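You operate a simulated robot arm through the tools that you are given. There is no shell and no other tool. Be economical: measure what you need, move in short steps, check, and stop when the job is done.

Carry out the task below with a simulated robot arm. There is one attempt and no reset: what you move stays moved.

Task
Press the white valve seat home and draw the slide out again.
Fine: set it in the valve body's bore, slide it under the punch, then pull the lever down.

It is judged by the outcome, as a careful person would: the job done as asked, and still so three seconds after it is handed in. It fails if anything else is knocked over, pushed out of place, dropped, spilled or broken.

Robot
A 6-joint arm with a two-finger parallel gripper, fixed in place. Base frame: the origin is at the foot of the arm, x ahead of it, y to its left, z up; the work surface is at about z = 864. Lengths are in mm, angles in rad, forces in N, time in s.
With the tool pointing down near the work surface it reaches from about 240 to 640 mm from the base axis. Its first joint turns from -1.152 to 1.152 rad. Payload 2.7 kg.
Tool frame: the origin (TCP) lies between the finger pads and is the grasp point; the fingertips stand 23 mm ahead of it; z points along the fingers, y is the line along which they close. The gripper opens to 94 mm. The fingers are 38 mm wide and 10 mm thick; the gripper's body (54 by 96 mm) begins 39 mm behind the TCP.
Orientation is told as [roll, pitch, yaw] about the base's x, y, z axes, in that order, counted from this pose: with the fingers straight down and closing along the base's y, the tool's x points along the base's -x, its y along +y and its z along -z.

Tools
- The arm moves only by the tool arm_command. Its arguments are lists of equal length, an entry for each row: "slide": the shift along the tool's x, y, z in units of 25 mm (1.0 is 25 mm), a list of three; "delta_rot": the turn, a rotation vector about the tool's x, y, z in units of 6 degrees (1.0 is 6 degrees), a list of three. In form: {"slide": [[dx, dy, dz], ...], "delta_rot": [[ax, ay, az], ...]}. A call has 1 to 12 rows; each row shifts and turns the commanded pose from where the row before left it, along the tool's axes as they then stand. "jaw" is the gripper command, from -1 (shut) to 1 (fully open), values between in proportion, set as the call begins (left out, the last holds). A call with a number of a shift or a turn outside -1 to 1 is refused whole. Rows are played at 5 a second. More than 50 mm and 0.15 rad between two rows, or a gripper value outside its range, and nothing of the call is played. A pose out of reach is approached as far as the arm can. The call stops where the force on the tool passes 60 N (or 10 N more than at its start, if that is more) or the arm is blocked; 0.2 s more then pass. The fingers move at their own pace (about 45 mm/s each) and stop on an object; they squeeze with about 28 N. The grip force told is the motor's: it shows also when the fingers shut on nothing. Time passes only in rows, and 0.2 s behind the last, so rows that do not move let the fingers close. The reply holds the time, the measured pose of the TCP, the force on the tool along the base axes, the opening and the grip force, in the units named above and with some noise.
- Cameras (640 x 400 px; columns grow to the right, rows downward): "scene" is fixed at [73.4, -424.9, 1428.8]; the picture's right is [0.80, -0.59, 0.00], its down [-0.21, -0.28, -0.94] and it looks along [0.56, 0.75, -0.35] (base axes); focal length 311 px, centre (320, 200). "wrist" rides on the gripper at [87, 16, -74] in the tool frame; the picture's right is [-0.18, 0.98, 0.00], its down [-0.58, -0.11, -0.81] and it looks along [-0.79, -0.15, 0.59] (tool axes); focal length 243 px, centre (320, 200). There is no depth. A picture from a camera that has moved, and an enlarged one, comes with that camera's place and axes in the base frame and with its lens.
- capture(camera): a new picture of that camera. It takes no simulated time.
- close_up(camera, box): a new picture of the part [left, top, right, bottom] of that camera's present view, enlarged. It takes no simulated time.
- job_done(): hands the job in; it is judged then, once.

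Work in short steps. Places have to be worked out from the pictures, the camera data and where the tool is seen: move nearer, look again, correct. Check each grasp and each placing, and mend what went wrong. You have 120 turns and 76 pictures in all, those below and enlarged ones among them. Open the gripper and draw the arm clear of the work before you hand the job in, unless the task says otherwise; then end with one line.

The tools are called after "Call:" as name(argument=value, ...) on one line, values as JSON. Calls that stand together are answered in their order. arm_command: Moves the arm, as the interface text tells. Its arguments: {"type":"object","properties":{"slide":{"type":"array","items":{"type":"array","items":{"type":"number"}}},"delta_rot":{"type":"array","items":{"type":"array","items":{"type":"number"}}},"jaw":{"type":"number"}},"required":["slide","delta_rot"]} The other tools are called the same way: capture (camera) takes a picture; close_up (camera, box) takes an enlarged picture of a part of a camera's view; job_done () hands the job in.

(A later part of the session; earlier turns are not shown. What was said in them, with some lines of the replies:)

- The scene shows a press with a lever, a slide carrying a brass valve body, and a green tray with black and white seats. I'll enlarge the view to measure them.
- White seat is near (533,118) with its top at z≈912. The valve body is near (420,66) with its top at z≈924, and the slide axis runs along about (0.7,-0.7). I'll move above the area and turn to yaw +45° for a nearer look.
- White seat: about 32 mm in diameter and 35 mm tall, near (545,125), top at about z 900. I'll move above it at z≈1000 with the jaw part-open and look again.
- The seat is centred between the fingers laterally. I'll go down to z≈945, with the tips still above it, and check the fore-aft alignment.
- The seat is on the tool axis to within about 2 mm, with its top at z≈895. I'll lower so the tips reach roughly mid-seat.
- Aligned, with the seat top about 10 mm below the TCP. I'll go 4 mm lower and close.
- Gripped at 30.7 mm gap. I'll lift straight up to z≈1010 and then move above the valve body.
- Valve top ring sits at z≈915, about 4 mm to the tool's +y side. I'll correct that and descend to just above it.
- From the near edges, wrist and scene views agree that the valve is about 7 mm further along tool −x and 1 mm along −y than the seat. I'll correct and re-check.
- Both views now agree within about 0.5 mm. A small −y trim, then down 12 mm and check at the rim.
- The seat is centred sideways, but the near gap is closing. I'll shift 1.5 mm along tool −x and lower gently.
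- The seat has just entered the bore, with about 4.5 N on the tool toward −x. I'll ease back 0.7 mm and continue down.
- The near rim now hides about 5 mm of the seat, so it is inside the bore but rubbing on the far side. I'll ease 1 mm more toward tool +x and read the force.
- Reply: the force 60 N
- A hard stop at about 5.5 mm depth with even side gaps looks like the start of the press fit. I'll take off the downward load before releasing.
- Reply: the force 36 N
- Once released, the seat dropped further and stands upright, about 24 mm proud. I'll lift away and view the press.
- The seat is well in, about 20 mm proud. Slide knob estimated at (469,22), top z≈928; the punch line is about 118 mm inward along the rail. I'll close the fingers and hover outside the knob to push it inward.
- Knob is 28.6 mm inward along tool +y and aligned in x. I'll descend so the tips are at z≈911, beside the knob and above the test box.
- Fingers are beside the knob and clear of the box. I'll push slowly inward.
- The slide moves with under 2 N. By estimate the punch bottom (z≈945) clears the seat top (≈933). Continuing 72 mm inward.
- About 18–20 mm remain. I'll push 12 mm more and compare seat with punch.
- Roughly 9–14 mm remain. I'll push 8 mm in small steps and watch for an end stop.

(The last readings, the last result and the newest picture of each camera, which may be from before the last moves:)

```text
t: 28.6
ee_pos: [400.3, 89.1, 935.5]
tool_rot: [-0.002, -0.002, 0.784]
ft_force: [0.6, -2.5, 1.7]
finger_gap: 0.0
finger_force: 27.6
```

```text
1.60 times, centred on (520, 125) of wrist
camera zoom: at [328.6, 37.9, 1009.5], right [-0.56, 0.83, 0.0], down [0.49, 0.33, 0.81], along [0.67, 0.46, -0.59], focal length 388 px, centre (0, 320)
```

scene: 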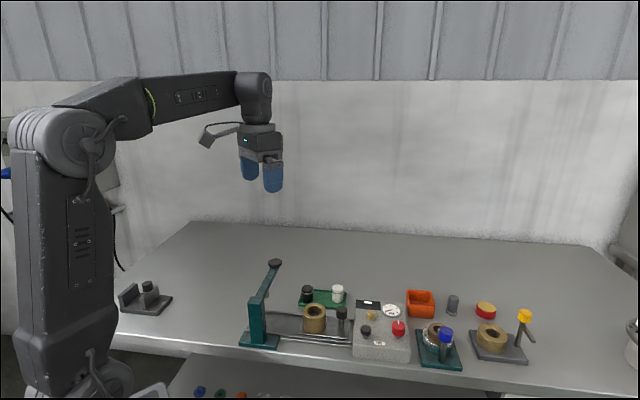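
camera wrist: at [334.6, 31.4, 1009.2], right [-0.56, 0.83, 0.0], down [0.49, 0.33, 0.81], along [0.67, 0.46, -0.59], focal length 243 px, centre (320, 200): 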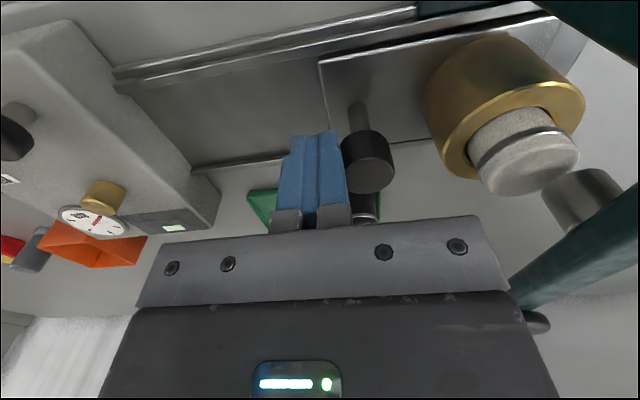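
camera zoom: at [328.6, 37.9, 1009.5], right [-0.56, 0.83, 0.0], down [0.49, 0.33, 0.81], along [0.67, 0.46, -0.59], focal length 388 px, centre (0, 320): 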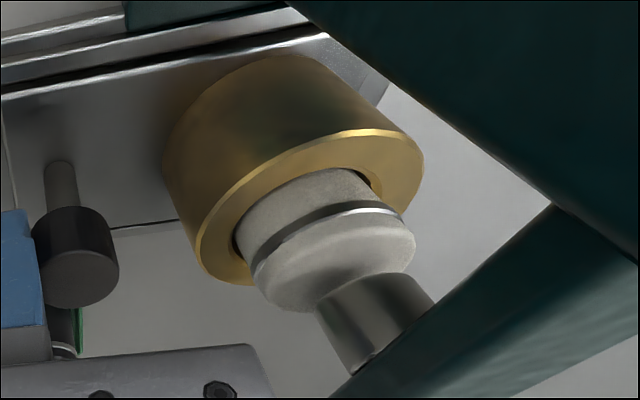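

Nearly under: 2–4 mm left by both views. I'll push on in 1 mm steps to feel for a stop.

Call:
arm_command(slide=[[0, 0.04, 0], [0, 0.04, 0], [0, 0.04, 0]], delta_rot=[[0, 0, 0], [0, 0, 0], [0, 0, 0]])

Call:
close_up(camera="scene", box=[230, 270, 326, 330])

Call:
close_up(camera="wrist", box=[400, 0, 640, 250])

```text
t: 29.4
ee_pos: [399.5, 90.8, 934.2]
tool_rot: [-0.001, 0.0, 0.785]
ft_force: [4.7, -7.3, -5.4]
finger_gap: 0.4
finger_force: 27.9
```

```text
6.67 times, centred on (278, 300) of scene
camera zoom: at [73.6, -425.1, 1428.7], right [0.8, -0.59, 0.0], down [-0.21, -0.28, -0.94], along [0.56, 0.75, -0.35], focal length 2076 px, centre (600, -467)
```

zoom: 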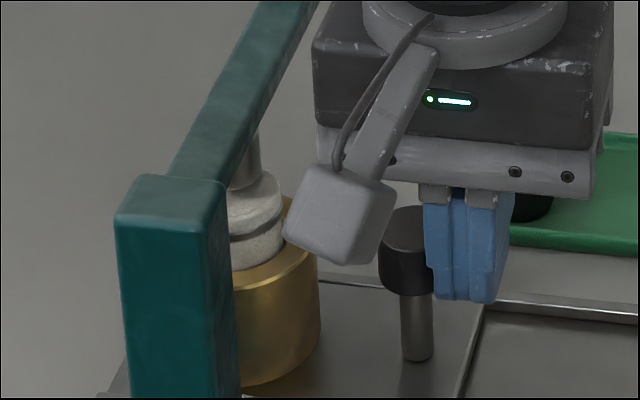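

```text
1.60 times, centred on (520, 125) of wrist
camera zoom: at [327.0, 39.8, 1009.5], right [-0.56, 0.83, 0.0], down [0.49, 0.33, 0.81], along [0.67, 0.45, -0.59], focal length 388 px, centre (0, 320)
```

zoom: 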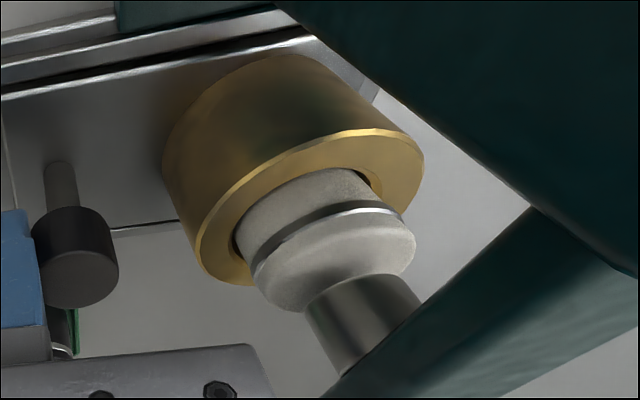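

Force rose to about 9 N, so the end stop seems reached. I'll confirm with 1.5 mm more and then relax.

Call:
arm_command(slide=[[0, 0.06, 0], [0, 0, 0]], delta_rot=[[0, 0, 0], [0, 0, 0]])

```text
t: 30.0
ee_pos: [399.5, 91.2, 935.6]
tool_rot: [-0.001, -0.001, 0.786]
ft_force: [17.3, -20.4, -7.5]
finger_gap: 0.1
finger_force: 28.3
```

The stop is firm. I'll back off the knob, rise to z≈1090 and move over the lever knob at about (398,206).

Call:
arm_command(slide=[[0, -0.4, 0], [0, -0.3, 0], [0, 0, -0.9], [0, 0, -0.9], [0, 0, -0.9], [0, 0, -0.9], [0, 0, -0.9], [0, 0, -0.9], [0, 0, -0.8]], delta_rot=[[0, 0, 0], [0, 0, 0], [0, 0, 0], [0, 0, 0], [0, 0, 0], [0, 0, 0], [0, 0, 0], [0, 0, 0], [0, 0, 0]])

Call:
arm_command(slide=[[-0.64, 0.8, 0], [-0.64, 0.8, 0], [-0.64, 0.8, 0], [-0.64, 0.8, 0], [-0.64, 0.8, 0], [0, 0, 0]], delta_rot=[[0, 0, 0], [0, 0, 0], [0, 0, 0], [0, 0, 0], [0, 0, 0], [0, 0, 0]])

Call:
capture(camera="wrist")

Call:
close_up(camera="scene", box=[220, 230, 380, 330])

```text
t: 32.0
ee_pos: [412.1, 80.8, 1090.0]
tool_rot: [0.0, 0.001, 0.785]
ft_force: [0.4, 0.0, 0.4]
finger_gap: 0.0
finger_force: 27.7
```

```text
t: 33.4
ee_pos: [396.5, 208.7, 1090.9]
tool_rot: [0.0, 0.0, 0.786]
ft_force: [0.0, -0.2, 0.1]
finger_gap: 0.0
finger_force: 27.9
```

```text
30 pictures are left
camera wrist: at [324.6, 157.1, 1164.9], right [-0.56, 0.83, 0.0], down [0.49, 0.33, 0.81], along [0.67, 0.45, -0.59], focal length 243 px, centre (320, 200)
```

wrist: 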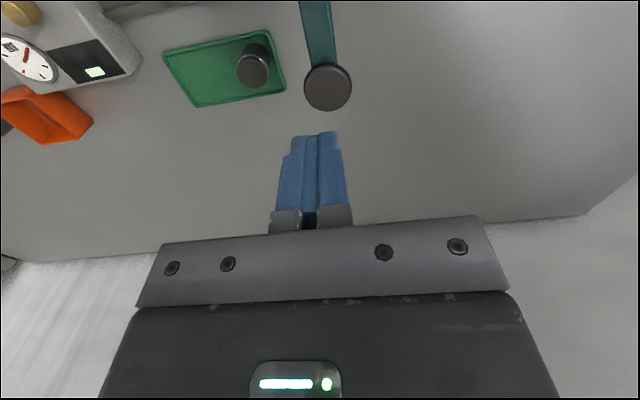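

```text
4.00 times, centred on (300, 280) of scene
camera zoom: at [73.4, -424.9, 1428.8], right [0.8, -0.59, 0.0], down [-0.21, -0.28, -0.94], along [0.56, 0.75, -0.35], focal length 1245 px, centre (400, -120)
```

zoom: 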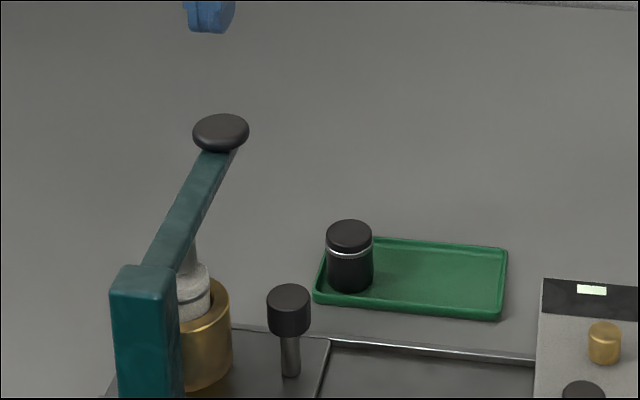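

Lever knob is about (400,217), top z≈991. I'll centre over it and descend to just above it.

Call:
arm_command(slide=[[-0.34, 0.14, 0.6], [0, 0, 0.6], [0, 0, 0.6], [0, 0, 0.6]], delta_rot=[[0, 0, 0], [0, 0, 0], [0, 0, 0], [0, 0, 0]])

Call:
capture(camera="wrist")

Call:
close_up(camera="scene", box=[220, 230, 348, 310])

```text
t: 34.4
ee_pos: [400.3, 217.1, 1028.1]
tool_rot: [0.0, -0.003, 0.785]
ft_force: [0.7, -1.3, 0.7]
finger_gap: 0.0
finger_force: 28.0
```

```text
28 pictures are left
camera wrist: at [327.2, 166.3, 1103.7], right [-0.56, 0.83, 0.0], down [0.49, 0.33, 0.81], along [0.67, 0.46, -0.59], focal length 243 px, centre (320, 200)
```

wrist: 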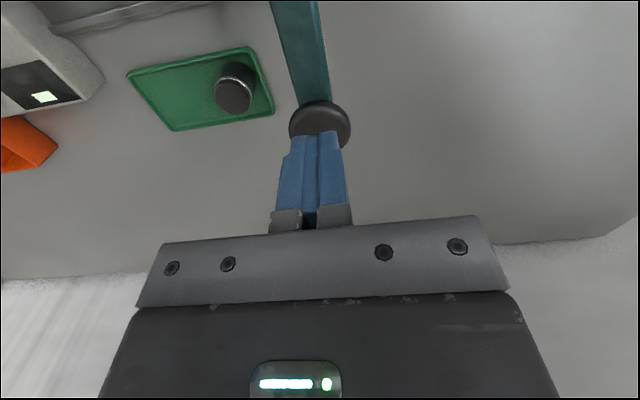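

```text
5.00 times, centred on (284, 270) of scene
camera zoom: at [73.4, -424.9, 1428.8], right [0.8, -0.59, 0.0], down [-0.21, -0.28, -0.94], along [0.56, 0.75, -0.35], focal length 1557 px, centre (500, -150)
```

zoom: 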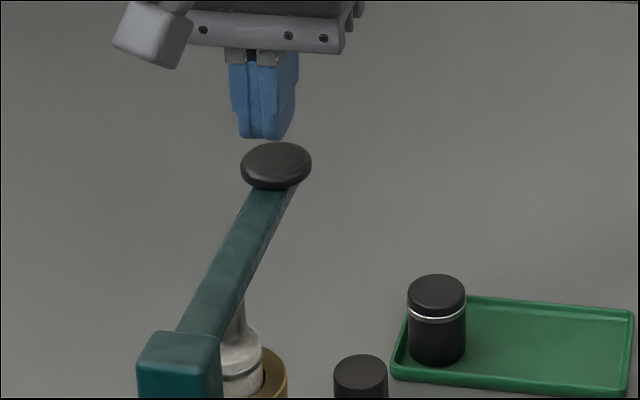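

Triangulation puts the knob at about (408,222), top z≈978, which is 8 mm further outward. I'll correct and lower until contact.

Call:
arm_command(slide=[[-0.32, -0.02, 0.2], [0, 0, 0.2], [0, 0, 0.2], [0, 0, 0.16], [0, 0, 0.16]], delta_rot=[[0, 0, 0], [0, 0, 0], [0, 0, 0], [0, 0, 0], [0, 0, 0]])

Call:
close_up(camera="scene", box=[220, 240, 348, 320])

```text
t: 35.6
ee_pos: [407.0, 221.4, 1006.9]
tool_rot: [-0.001, -0.003, 0.785]
ft_force: [-0.8, 0.9, 2.3]
finger_gap: 0.0
finger_force: 28.5
```

```text
5.00 times, centred on (284, 280) of scene
camera zoom: at [73.4, -424.9, 1428.8], right [0.8, -0.59, 0.0], down [-0.21, -0.28, -0.94], along [0.56, 0.75, -0.35], focal length 1557 px, centre (500, -200)
```

zoom: 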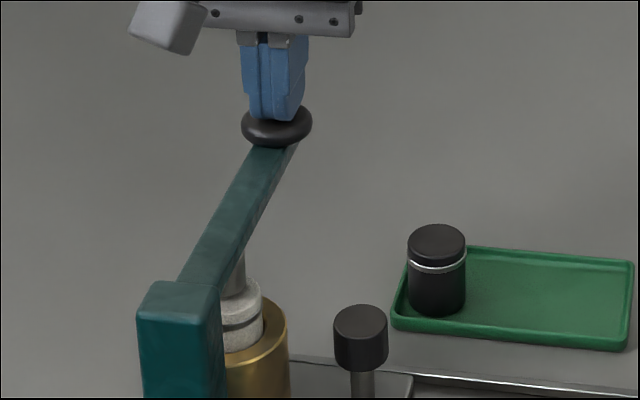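

Contact, and the lever yields at about 2 N. Pushing on down in 4 mm steps.

Call:
arm_command(slide=[[0, 0, 0.16], [0, 0, 0.16], [0, 0, 0.16], [0, 0, 0.16], [0, 0, 0.16]], delta_rot=[[0, 0, 0], [0, 0, 0], [0, 0, 0], [0, 0, 0], [0, 0, 0]])

Call:
close_up(camera="scene", box=[220, 240, 348, 320])

```text
t: 36.8
ee_pos: [405.5, 221.0, 986.0]
tool_rot: [-0.002, -0.002, 0.785]
ft_force: [4.9, -0.8, 9.7]
finger_gap: 0.0
finger_force: 28.6
```

```text
5.00 times, centred on (284, 280) of scene
camera zoom: at [73.4, -425.0, 1428.8], right [0.8, -0.59, 0.0], down [-0.21, -0.28, -0.94], along [0.56, 0.75, -0.35], focal length 1557 px, centre (500, -200)
```

zoom: 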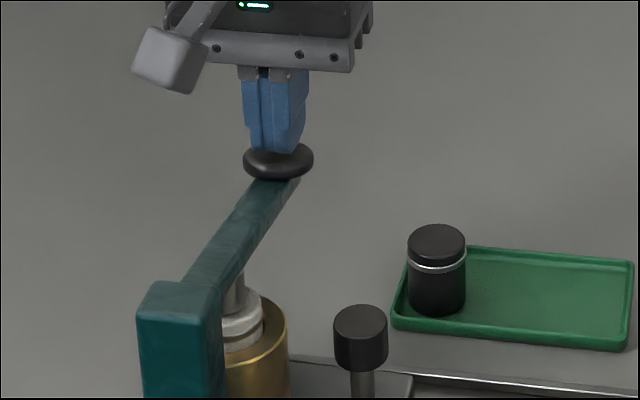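

The seat is going in at about 10 N. I'll continue.

Call:
arm_command(slide=[[0, 0, 0.16], [0, 0, 0.16], [0, 0, 0.16], [0, 0, 0.16]], delta_rot=[[0, 0, 0], [0, 0, 0], [0, 0, 0], [0, 0, 0]])

Call:
close_up(camera="scene", box=[220, 240, 348, 320])

```text
t: 37.8
ee_pos: [404.9, 221.3, 972.8]
tool_rot: [-0.002, -0.006, 0.786]
ft_force: [-4.5, 1.2, 30.7]
finger_gap: 0.0
finger_force: 27.9
```

```text
5.00 times, centred on (284, 280) of scene
camera zoom: at [72.8, -425.1, 1428.8], right [0.8, -0.59, 0.0], down [-0.21, -0.28, -0.94], along [0.56, 0.75, -0.35], focal length 1557 px, centre (500, -200)
```

zoom: 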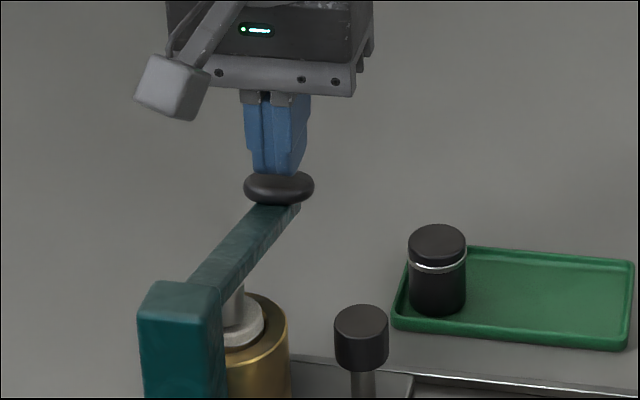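

Force is up to 31 N and only the cap is above the rim. Smaller steps now, down to the stop.

Call:
arm_command(slide=[[0, 0, 0.1], [0, 0, 0.1], [0, 0, 0.1], [0, 0, 0.1]], delta_rot=[[0, 0, 0], [0, 0, 0], [0, 0, 0], [0, 0, 0]])

Call:
close_up(camera="scene", box=[220, 240, 348, 320])

```text
t: 38.6
ee_pos: [409.8, 223.4, 972.4]
tool_rot: [-0.008, -0.022, 0.787]
ft_force: [-1.0, 0.4, 11.6]
finger_gap: 0.0
finger_force: 28.1
stopped in row 4: the force on the tool passed its limit (the readings are from after the stop); the commanded pose is now the measured one
```

```text
5.00 times, centred on (284, 280) of scene
camera zoom: at [73.2, -425.0, 1428.8], right [0.8, -0.59, 0.0], down [-0.21, -0.28, -0.94], along [0.56, 0.75, -0.35], focal length 1557 px, centre (500, -200)
```

zoom: 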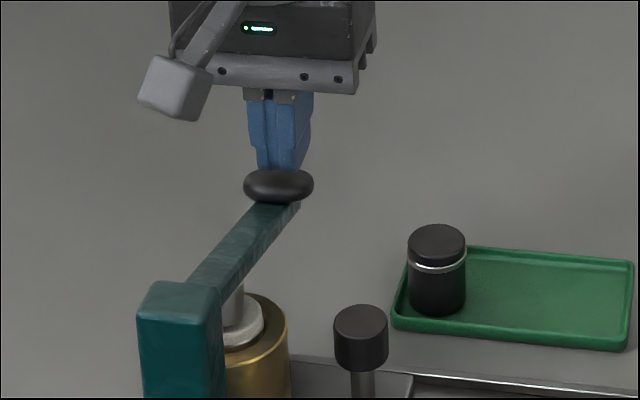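

Call:
close_up(camera="scene", box=[246, 288, 294, 318])

Call:
capture(camera="wrist")

```text
13.33 times, centred on (270, 303) of scene
camera zoom: at [73.2, -425.0, 1428.8], right [0.8, -0.59, 0.0], down [-0.21, -0.28, -0.94], along [0.56, 0.75, -0.35], focal length 4152 px, centre (987, -1173)
```

zoom: 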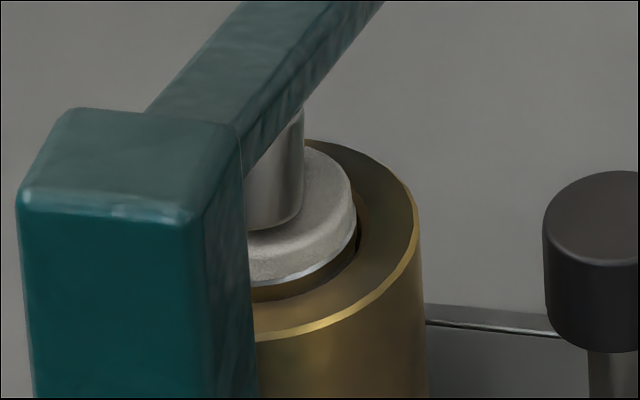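

```text
21 pictures are left
camera wrist: at [335.7, 171.3, 1045.8], right [-0.57, 0.82, 0.0], down [0.47, 0.33, 0.82], along [0.68, 0.46, -0.57], focal length 243 px, centre (320, 200)
```

wrist: 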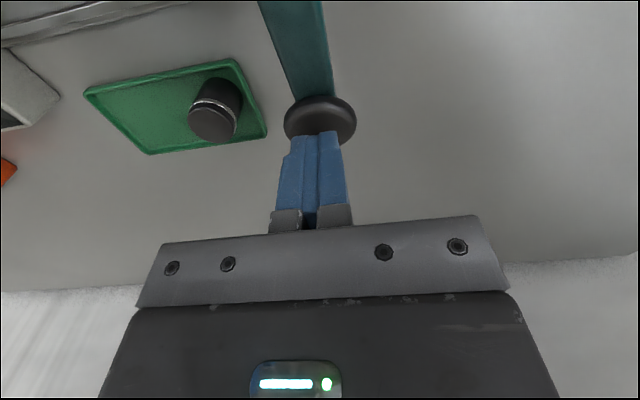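

The stop is hard: 60 N gave no further travel, and the chrome ring is at the bore mouth. One more firm press with a hold to confirm.

Call:
arm_command(slide=[[0.08, 0, 0.06], [0, 0, 0.08], [0, 0, 0.06], [0, 0, 0]], delta_rot=[[0, 0, 0], [0, 0, 0], [0, 0, 0], [0, 0, 0]])

Call:
close_up(camera="scene", box=[246, 288, 294, 318])

```text
t: 39.6
ee_pos: [409.1, 224.3, 971.2]
tool_rot: [-0.007, -0.03, 0.788]
ft_force: [-1.8, 2.7, 46.6]
finger_gap: 0.0
finger_force: 27.2
```

```text
13.33 times, centred on (270, 303) of scene
camera zoom: at [72.7, -425.2, 1428.7], right [0.8, -0.59, 0.0], down [-0.21, -0.28, -0.94], along [0.56, 0.75, -0.35], focal length 4152 px, centre (987, -1173)
```

zoom: 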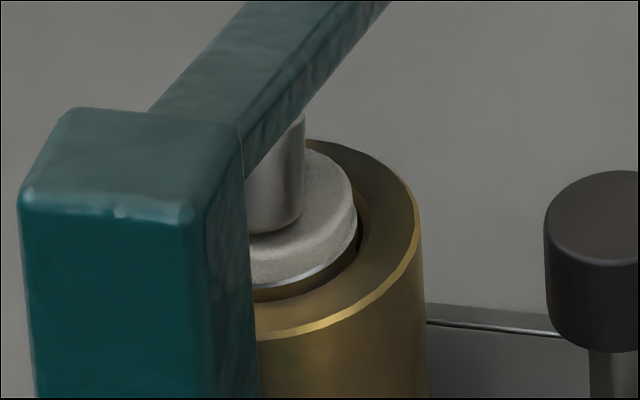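

No further travel, so the seat is home. I'll raise slowly and see whether the lever comes back up.

Call:
arm_command(slide=[[0, 0, -0.3], [0, 0, -0.3], [0, 0, -0.3], [0, 0, -0.4], [0, 0, -0.5], [0, 0, -0.7], [0, 0, -0.9], [0, 0, -0.9]], delta_rot=[[0, 0, 0], [0, 0, 0], [0, 0, 0], [0, 0, 0], [0, 0, 0], [0, 0, 0], [0, 0, 0], [0, 0, 0]])

Call:
close_up(camera="scene", box=[220, 240, 348, 320])

```text
t: 41.4
ee_pos: [405.7, 220.3, 1074.2]
tool_rot: [-0.005, -0.016, 0.785]
ft_force: [0.3, 0.6, 0.2]
finger_gap: 0.1
finger_force: 28.2
```

```text
5.00 times, centred on (284, 280) of scene
camera zoom: at [73.4, -424.9, 1428.8], right [0.8, -0.59, 0.0], down [-0.21, -0.28, -0.94], along [0.56, 0.75, -0.35], focal length 1557 px, centre (500, -200)
```

zoom: 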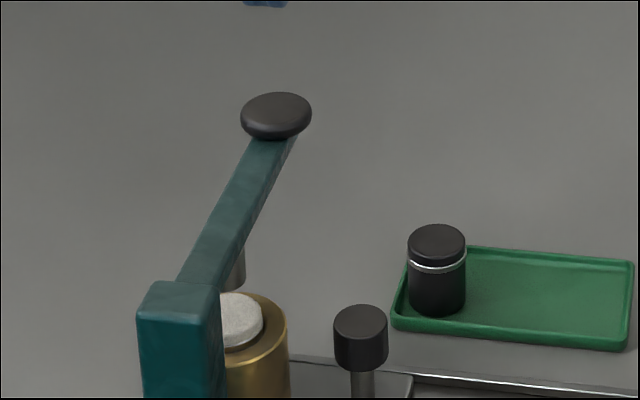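

The lever sprang back up, and the seat stays deep in the bore. Next I'll move above the slide knob (about (383,107)) with the jaw at 60 mm, offset outward so the inner finger goes between valve body and knob.

Call:
arm_command(slide=[[0.78, -0.6, 0], [0.78, -0.6, 0], [0.78, -0.6, 0], [0.78, -0.6, 0], [0.78, -0.6, 0], [0, 0, 0]], delta_rot=[[-0.14, 0.074, 0], [0, 0, 0], [0, 0, 0], [0, 0, 0], [0, 0, 0], [0, 0, 0]], jaw=0.28)

Call:
capture(camera="wrist")

```text
t: 42.8
ee_pos: [388.0, 98.2, 1073.3]
tool_rot: [0.012, -0.008, 0.788]
ft_force: [0.1, -0.4, 0.0]
finger_gap: 60.2
finger_force: 0.0
```

```text
18 pictures are left
camera wrist: at [316.7, 45.8, 1147.4], right [-0.57, 0.82, 0.01], down [0.49, 0.32, 0.81], along [0.66, 0.46, -0.59], focal length 243 px, centre (320, 200)
```

wrist: 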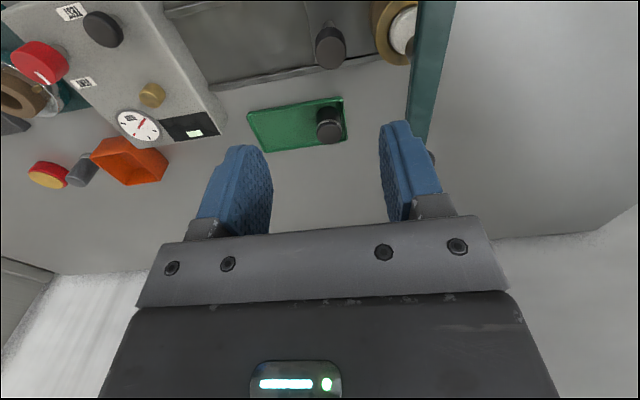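

Knob is 9 mm inward of the TCP, as planned. I'll descend to z≈965 and check clearances.

Call:
arm_command(slide=[[0, 0, 0.72], [0, 0, 0.72], [0, 0, 0.72], [0, 0, 0.72], [0, 0, 0.72], [0, 0, 0.72]], delta_rot=[[0, 0, 0], [0, 0, 0], [0, 0, 0], [0, 0, 0], [0, 0, 0], [0, 0, 0]])

Call:
capture(camera="wrist")

Call:
close_up(camera="scene", box=[220, 240, 348, 320])

```text
t: 44.2
ee_pos: [389.8, 98.9, 963.9]
tool_rot: [0.01, -0.01, 0.785]
ft_force: [-0.3, 0.2, -0.1]
finger_gap: 60.4
finger_force: 0.2
```

```text
17 pictures are left
camera wrist: at [317.8, 47.0, 1037.2], right [-0.57, 0.82, 0.01], down [0.49, 0.32, 0.81], along [0.66, 0.46, -0.59], focal length 243 px, centre (320, 200)
```

wrist: 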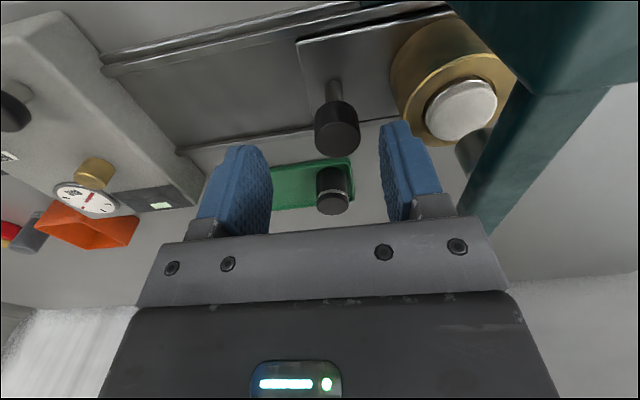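

```text
5.00 times, centred on (284, 280) of scene
camera zoom: at [73.4, -424.9, 1428.8], right [0.8, -0.59, 0.0], down [-0.21, -0.28, -0.94], along [0.56, 0.75, -0.35], focal length 1557 px, centre (500, -200)
```

zoom: 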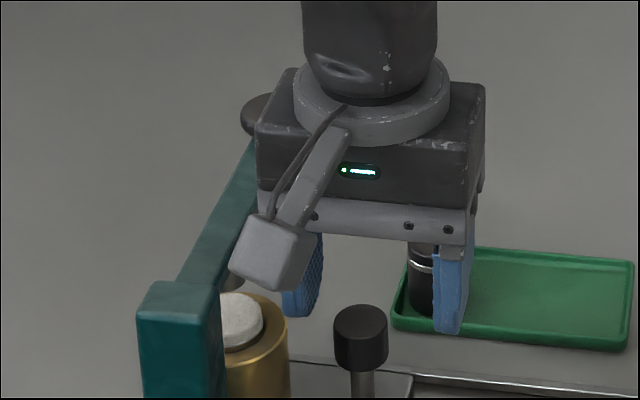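

Inner finger lines up between valve body and knob, and the gripper body clears the lever. Descending 33 mm more.

Call:
arm_command(slide=[[0, 0, 0.33], [0, 0, 0.33], [0, 0, 0.33], [0, 0, 0.33]], delta_rot=[[0, 0, 0], [0, 0, 0], [0, 0, 0], [0, 0, 0]])

Call:
close_up(camera="scene", box=[230, 260, 358, 340])

```text
t: 45.2
ee_pos: [389.5, 99.9, 930.4]
tool_rot: [0.01, -0.011, 0.787]
ft_force: [0.2, -0.6, -0.2]
finger_gap: 60.2
finger_force: 0.1
```

```text
5.00 times, centred on (294, 300) of scene
camera zoom: at [73.4, -424.9, 1428.8], right [0.8, -0.59, 0.0], down [-0.21, -0.28, -0.94], along [0.56, 0.75, -0.35], focal length 1557 px, centre (450, -300)
```

zoom: 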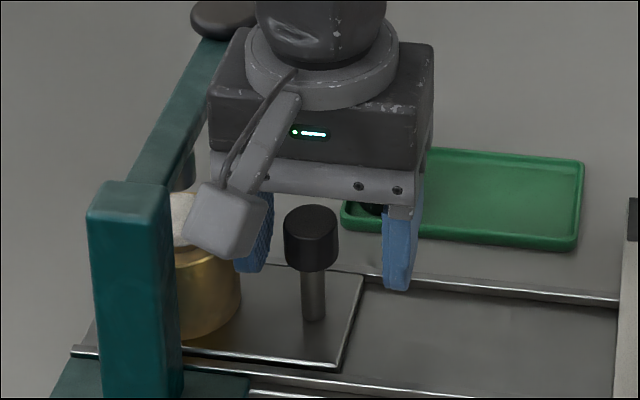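

Descended with no contact. Drawing outward 40 mm along tool −y.

Call:
arm_command(slide=[[0, -0.16, 0], [0, -0.16, 0], [0, -0.16, 0], [0, -0.16, 0], [0, -0.16, 0], [0, -0.16, 0], [0, -0.16, 0], [0, -0.16, 0], [0, -0.16, 0], [0, -0.16, 0]], delta_rot=[[0, 0, 0], [0, 0, 0], [0, 0, 0], [0, 0, 0], [0, 0, 0], [0, 0, 0], [0, 0, 0], [0, 0, 0], [0, 0, 0], [0, 0, 0]])

Call:
close_up(camera="scene", box=[230, 260, 390, 360])

```text
t: 47.4
ee_pos: [419.3, 73.3, 932.6]
tool_rot: [0.011, -0.009, 0.784]
ft_force: [-1.3, 0.3, -1.0]
finger_gap: 60.7
finger_force: 1.3
```

```text
4.00 times, centred on (310, 310) of scene
camera zoom: at [73.3, -424.9, 1428.8], right [0.8, -0.59, 0.0], down [-0.21, -0.28, -0.94], along [0.56, 0.75, -0.35], focal length 1245 px, centre (360, -240)
```

zoom: 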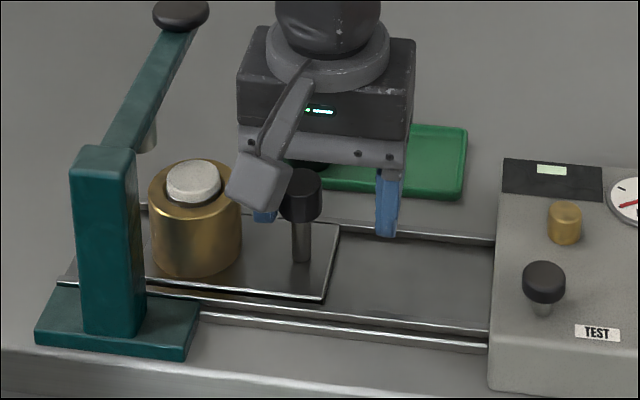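

The slide follows. Clear of the lever now, so I'll close on the knob to grip it for the rest of the draw.

Call:
arm_command(slide=[[0, 0, 0], [0, 0, 0], [0, 0, 0], [0, 0, 0], [0, 0, 0]], delta_rot=[[0, 0, 0], [0, 0, 0], [0, 0, 0], [0, 0, 0], [0, 0, 0]], jaw=-0.5)

Call:
arm_command(slide=[[0, -0.2, 0], [0, -0.2, 0], [0, -0.2, 0], [0, -0.2, 0], [0, -0.2, 0], [0, -0.2, 0], [0, -0.2, 0], [0, -0.2, 0], [0, -0.2, 0], [0, -0.2, 0]], delta_rot=[[0, 0, 0], [0, 0, 0], [0, 0, 0], [0, 0, 0], [0, 0, 0], [0, 0, 0], [0, 0, 0], [0, 0, 0], [0, 0, 0], [0, 0, 0]])

Call:
close_up(camera="scene", box=[230, 260, 390, 360])

```text
t: 48.6
ee_pos: [418.9, 72.1, 931.3]
tool_rot: [0.007, -0.009, 0.785]
ft_force: [0.8, -0.8, -0.7]
finger_gap: 26.1
finger_force: 45.1
```

```text
t: 50.8
ee_pos: [454.1, 37.2, 932.6]
tool_rot: [0.008, -0.011, 0.789]
ft_force: [1.1, 3.0, 22.8]
finger_gap: 25.7
finger_force: 44.7
```

```text
4.00 times, centred on (310, 310) of scene
camera zoom: at [73.1, -424.8, 1428.8], right [0.8, -0.59, 0.0], down [-0.21, -0.28, -0.94], along [0.56, 0.75, -0.35], focal length 1245 px, centre (360, -240)
```

zoom: 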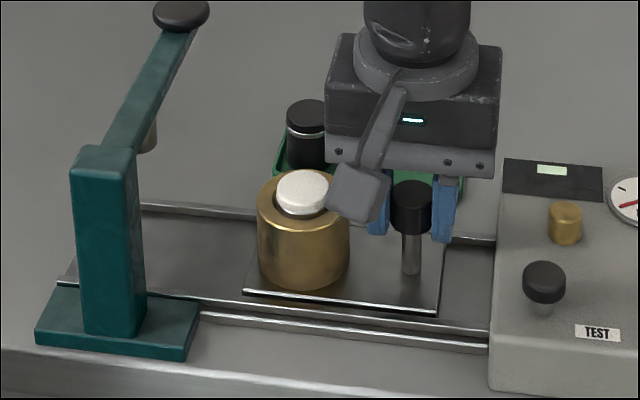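

Gripped at 26 mm and sliding; about 21 mm remain to the original outer position. I'll ease up slightly to relieve the vertical load and draw on.

Call:
arm_command(slide=[[0, 0, -0.06], [0, -0.14, 0], [0, -0.14, 0], [0, -0.14, 0], [0, -0.14, 0]], delta_rot=[[0, 0, 0], [0, 0, 0], [0, 0, 0], [0, 0, 0], [0, 0, 0]])

Call:
close_up(camera="scene", box=[260, 260, 420, 360])

```text
t: 52.0
ee_pos: [463.0, 28.0, 932.1]
tool_rot: [0.01, -0.011, 0.789]
ft_force: [10.1, 11.6, 2.6]
finger_gap: 26.1
finger_force: 45.1
```

```text
4.00 times, centred on (340, 310) of scene
camera zoom: at [73.6, -424.6, 1428.9], right [0.8, -0.59, 0.0], down [-0.21, -0.28, -0.94], along [0.56, 0.75, -0.35], focal length 1245 px, centre (240, -240)
```

zoom: 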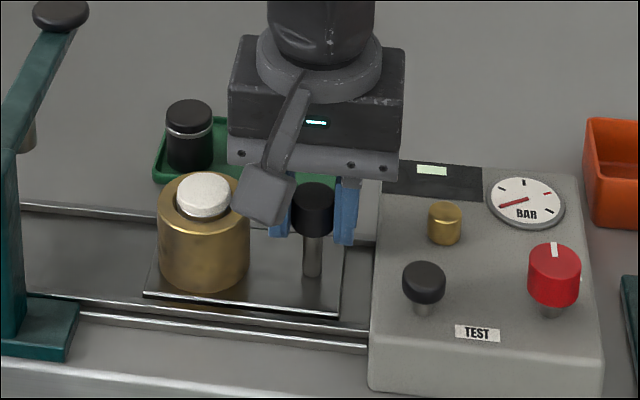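

About 6–8 mm left. I'll relieve the side load by 1 mm and draw to the original position or stop.

Call:
arm_command(slide=[[-0.04, 0, 0], [0, -0.08, 0], [0, -0.08, 0], [0, -0.08, 0], [0, -0.06, 0]], delta_rot=[[0, 0, 0], [0, 0, 0], [0, 0, 0], [0, 0, 0], [0, 0, 0]])

Call:
close_up(camera="scene", box=[280, 250, 440, 350])

```text
t: 53.2
ee_pos: [468.8, 22.5, 931.9]
tool_rot: [0.011, -0.009, 0.785]
ft_force: [-0.6, 1.9, 2.1]
finger_gap: 25.7
finger_force: 45.0
```

```text
4.00 times, centred on (360, 300) of scene
camera zoom: at [73.3, -424.9, 1428.8], right [0.8, -0.59, 0.0], down [-0.21, -0.28, -0.94], along [0.56, 0.75, -0.35], focal length 1245 px, centre (160, -200)
```

zoom: 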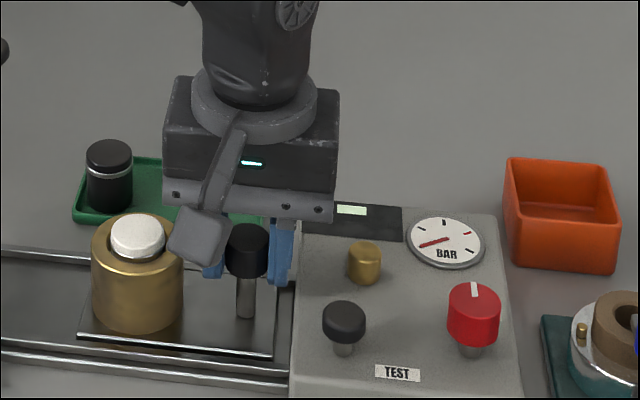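

The slide matches its original outer position. A last 2 mm nudge to check for the end stop before releasing.

Call:
arm_command(slide=[[0, -0.04, 0], [0, -0.04, 0], [0, 0, 0]], delta_rot=[[0, 0, 0], [0, 0, 0], [0, 0, 0]])

```text
t: 54.0
ee_pos: [468.7, 21.5, 931.2]
tool_rot: [0.014, -0.005, 0.787]
ft_force: [-20.4, 10.8, 11.2]
finger_gap: 25.7
finger_force: 45.4
```

End stop felt at about 23 N. I'll relax back 1.5 mm, open to 50 mm and lift straight clear.

Call:
arm_command(slide=[[0, 0.06, 0], [0, 0, 0]], delta_rot=[[0, 0, 0], [0, 0, 0]])

Call:
arm_command(slide=[[0, 0, 0], [0, 0, 0], [0, 0, 0]], delta_rot=[[0, 0, 0], [0, 0, 0], [0, 0, 0]], jaw=-0.1)

Call:
arm_command(slide=[[0, 0, -0.4], [0, 0, -0.8], [0, 0, -0.9], [0, 0, -0.9], [0, 0, -0.9], [0, 0, -0.9], [0, 0, -0.9]], delta_rot=[[0, 0, 0], [0, 0, 0], [0, 0, 0], [0, 0, 0], [0, 0, 0], [0, 0, 0], [0, 0, 0]])

Call:
close_up(camera="scene", box=[280, 280, 376, 340])

Call:
capture(camera="scene")

Call:
capture(camera="wrist")

```text
t: 54.6
ee_pos: [469.3, 21.4, 931.8]
tool_rot: [0.01, -0.009, 0.787]
ft_force: [-7.3, 6.3, 1.6]
finger_gap: 25.7
finger_force: 44.4
```

```text
t: 55.4
ee_pos: [470.9, 22.2, 931.7]
tool_rot: [0.011, -0.009, 0.785]
ft_force: [-0.3, -0.4, -1.0]
finger_gap: 42.2
finger_force: 0.0
```

```text
t: 57.0
ee_pos: [468.6, 19.5, 1075.2]
tool_rot: [0.01, -0.008, 0.787]
ft_force: [0.1, 0.2, -0.8]
finger_gap: 42.3
finger_force: 0.0
```

```text
6.67 times, centred on (328, 310) of scene
camera zoom: at [73.4, -424.9, 1428.8], right [0.8, -0.59, 0.0], down [-0.21, -0.28, -0.94], along [0.56, 0.75, -0.35], focal length 2076 px, centre (267, -533)
```

zoom: 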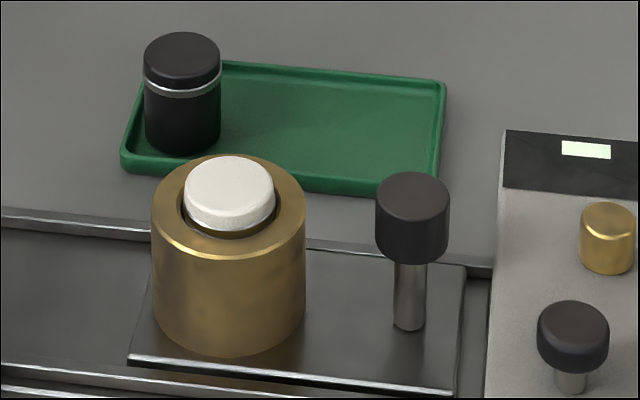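

```text
9 pictures are left
```

scene: 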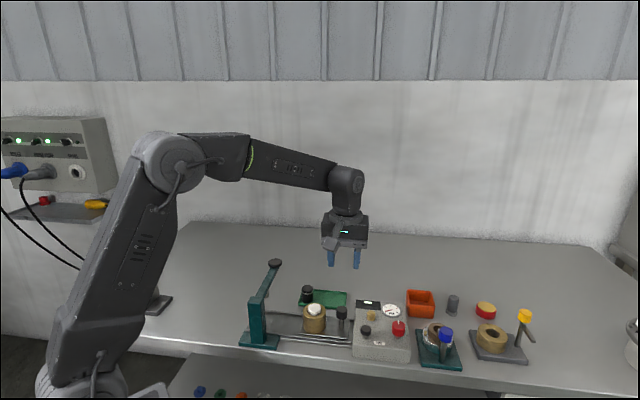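

```text
8 pictures are left
camera wrist: at [396.6, -32.5, 1148.5], right [-0.57, 0.82, 0.01], down [0.49, 0.32, 0.81], along [0.66, 0.46, -0.59], focal length 243 px, centre (320, 200)
```

wrist: 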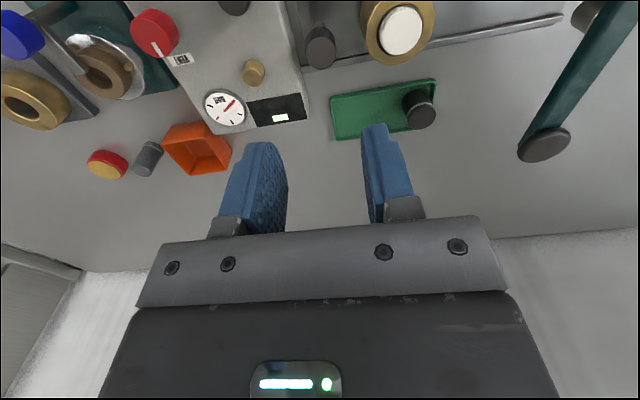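

The slide is fully out, the seat sits upright and pressed down to its stop, the lever is back up, and the arm is clear with the gripper open. Handing in.

Call:
job_done()

```text
The job is handed in.
```

The white valve seat is pressed down to its stop in the valve body, with its cap about 9 mm above the rim. The slide is drawn fully out, the lever is back up, and nothing else was disturbed.
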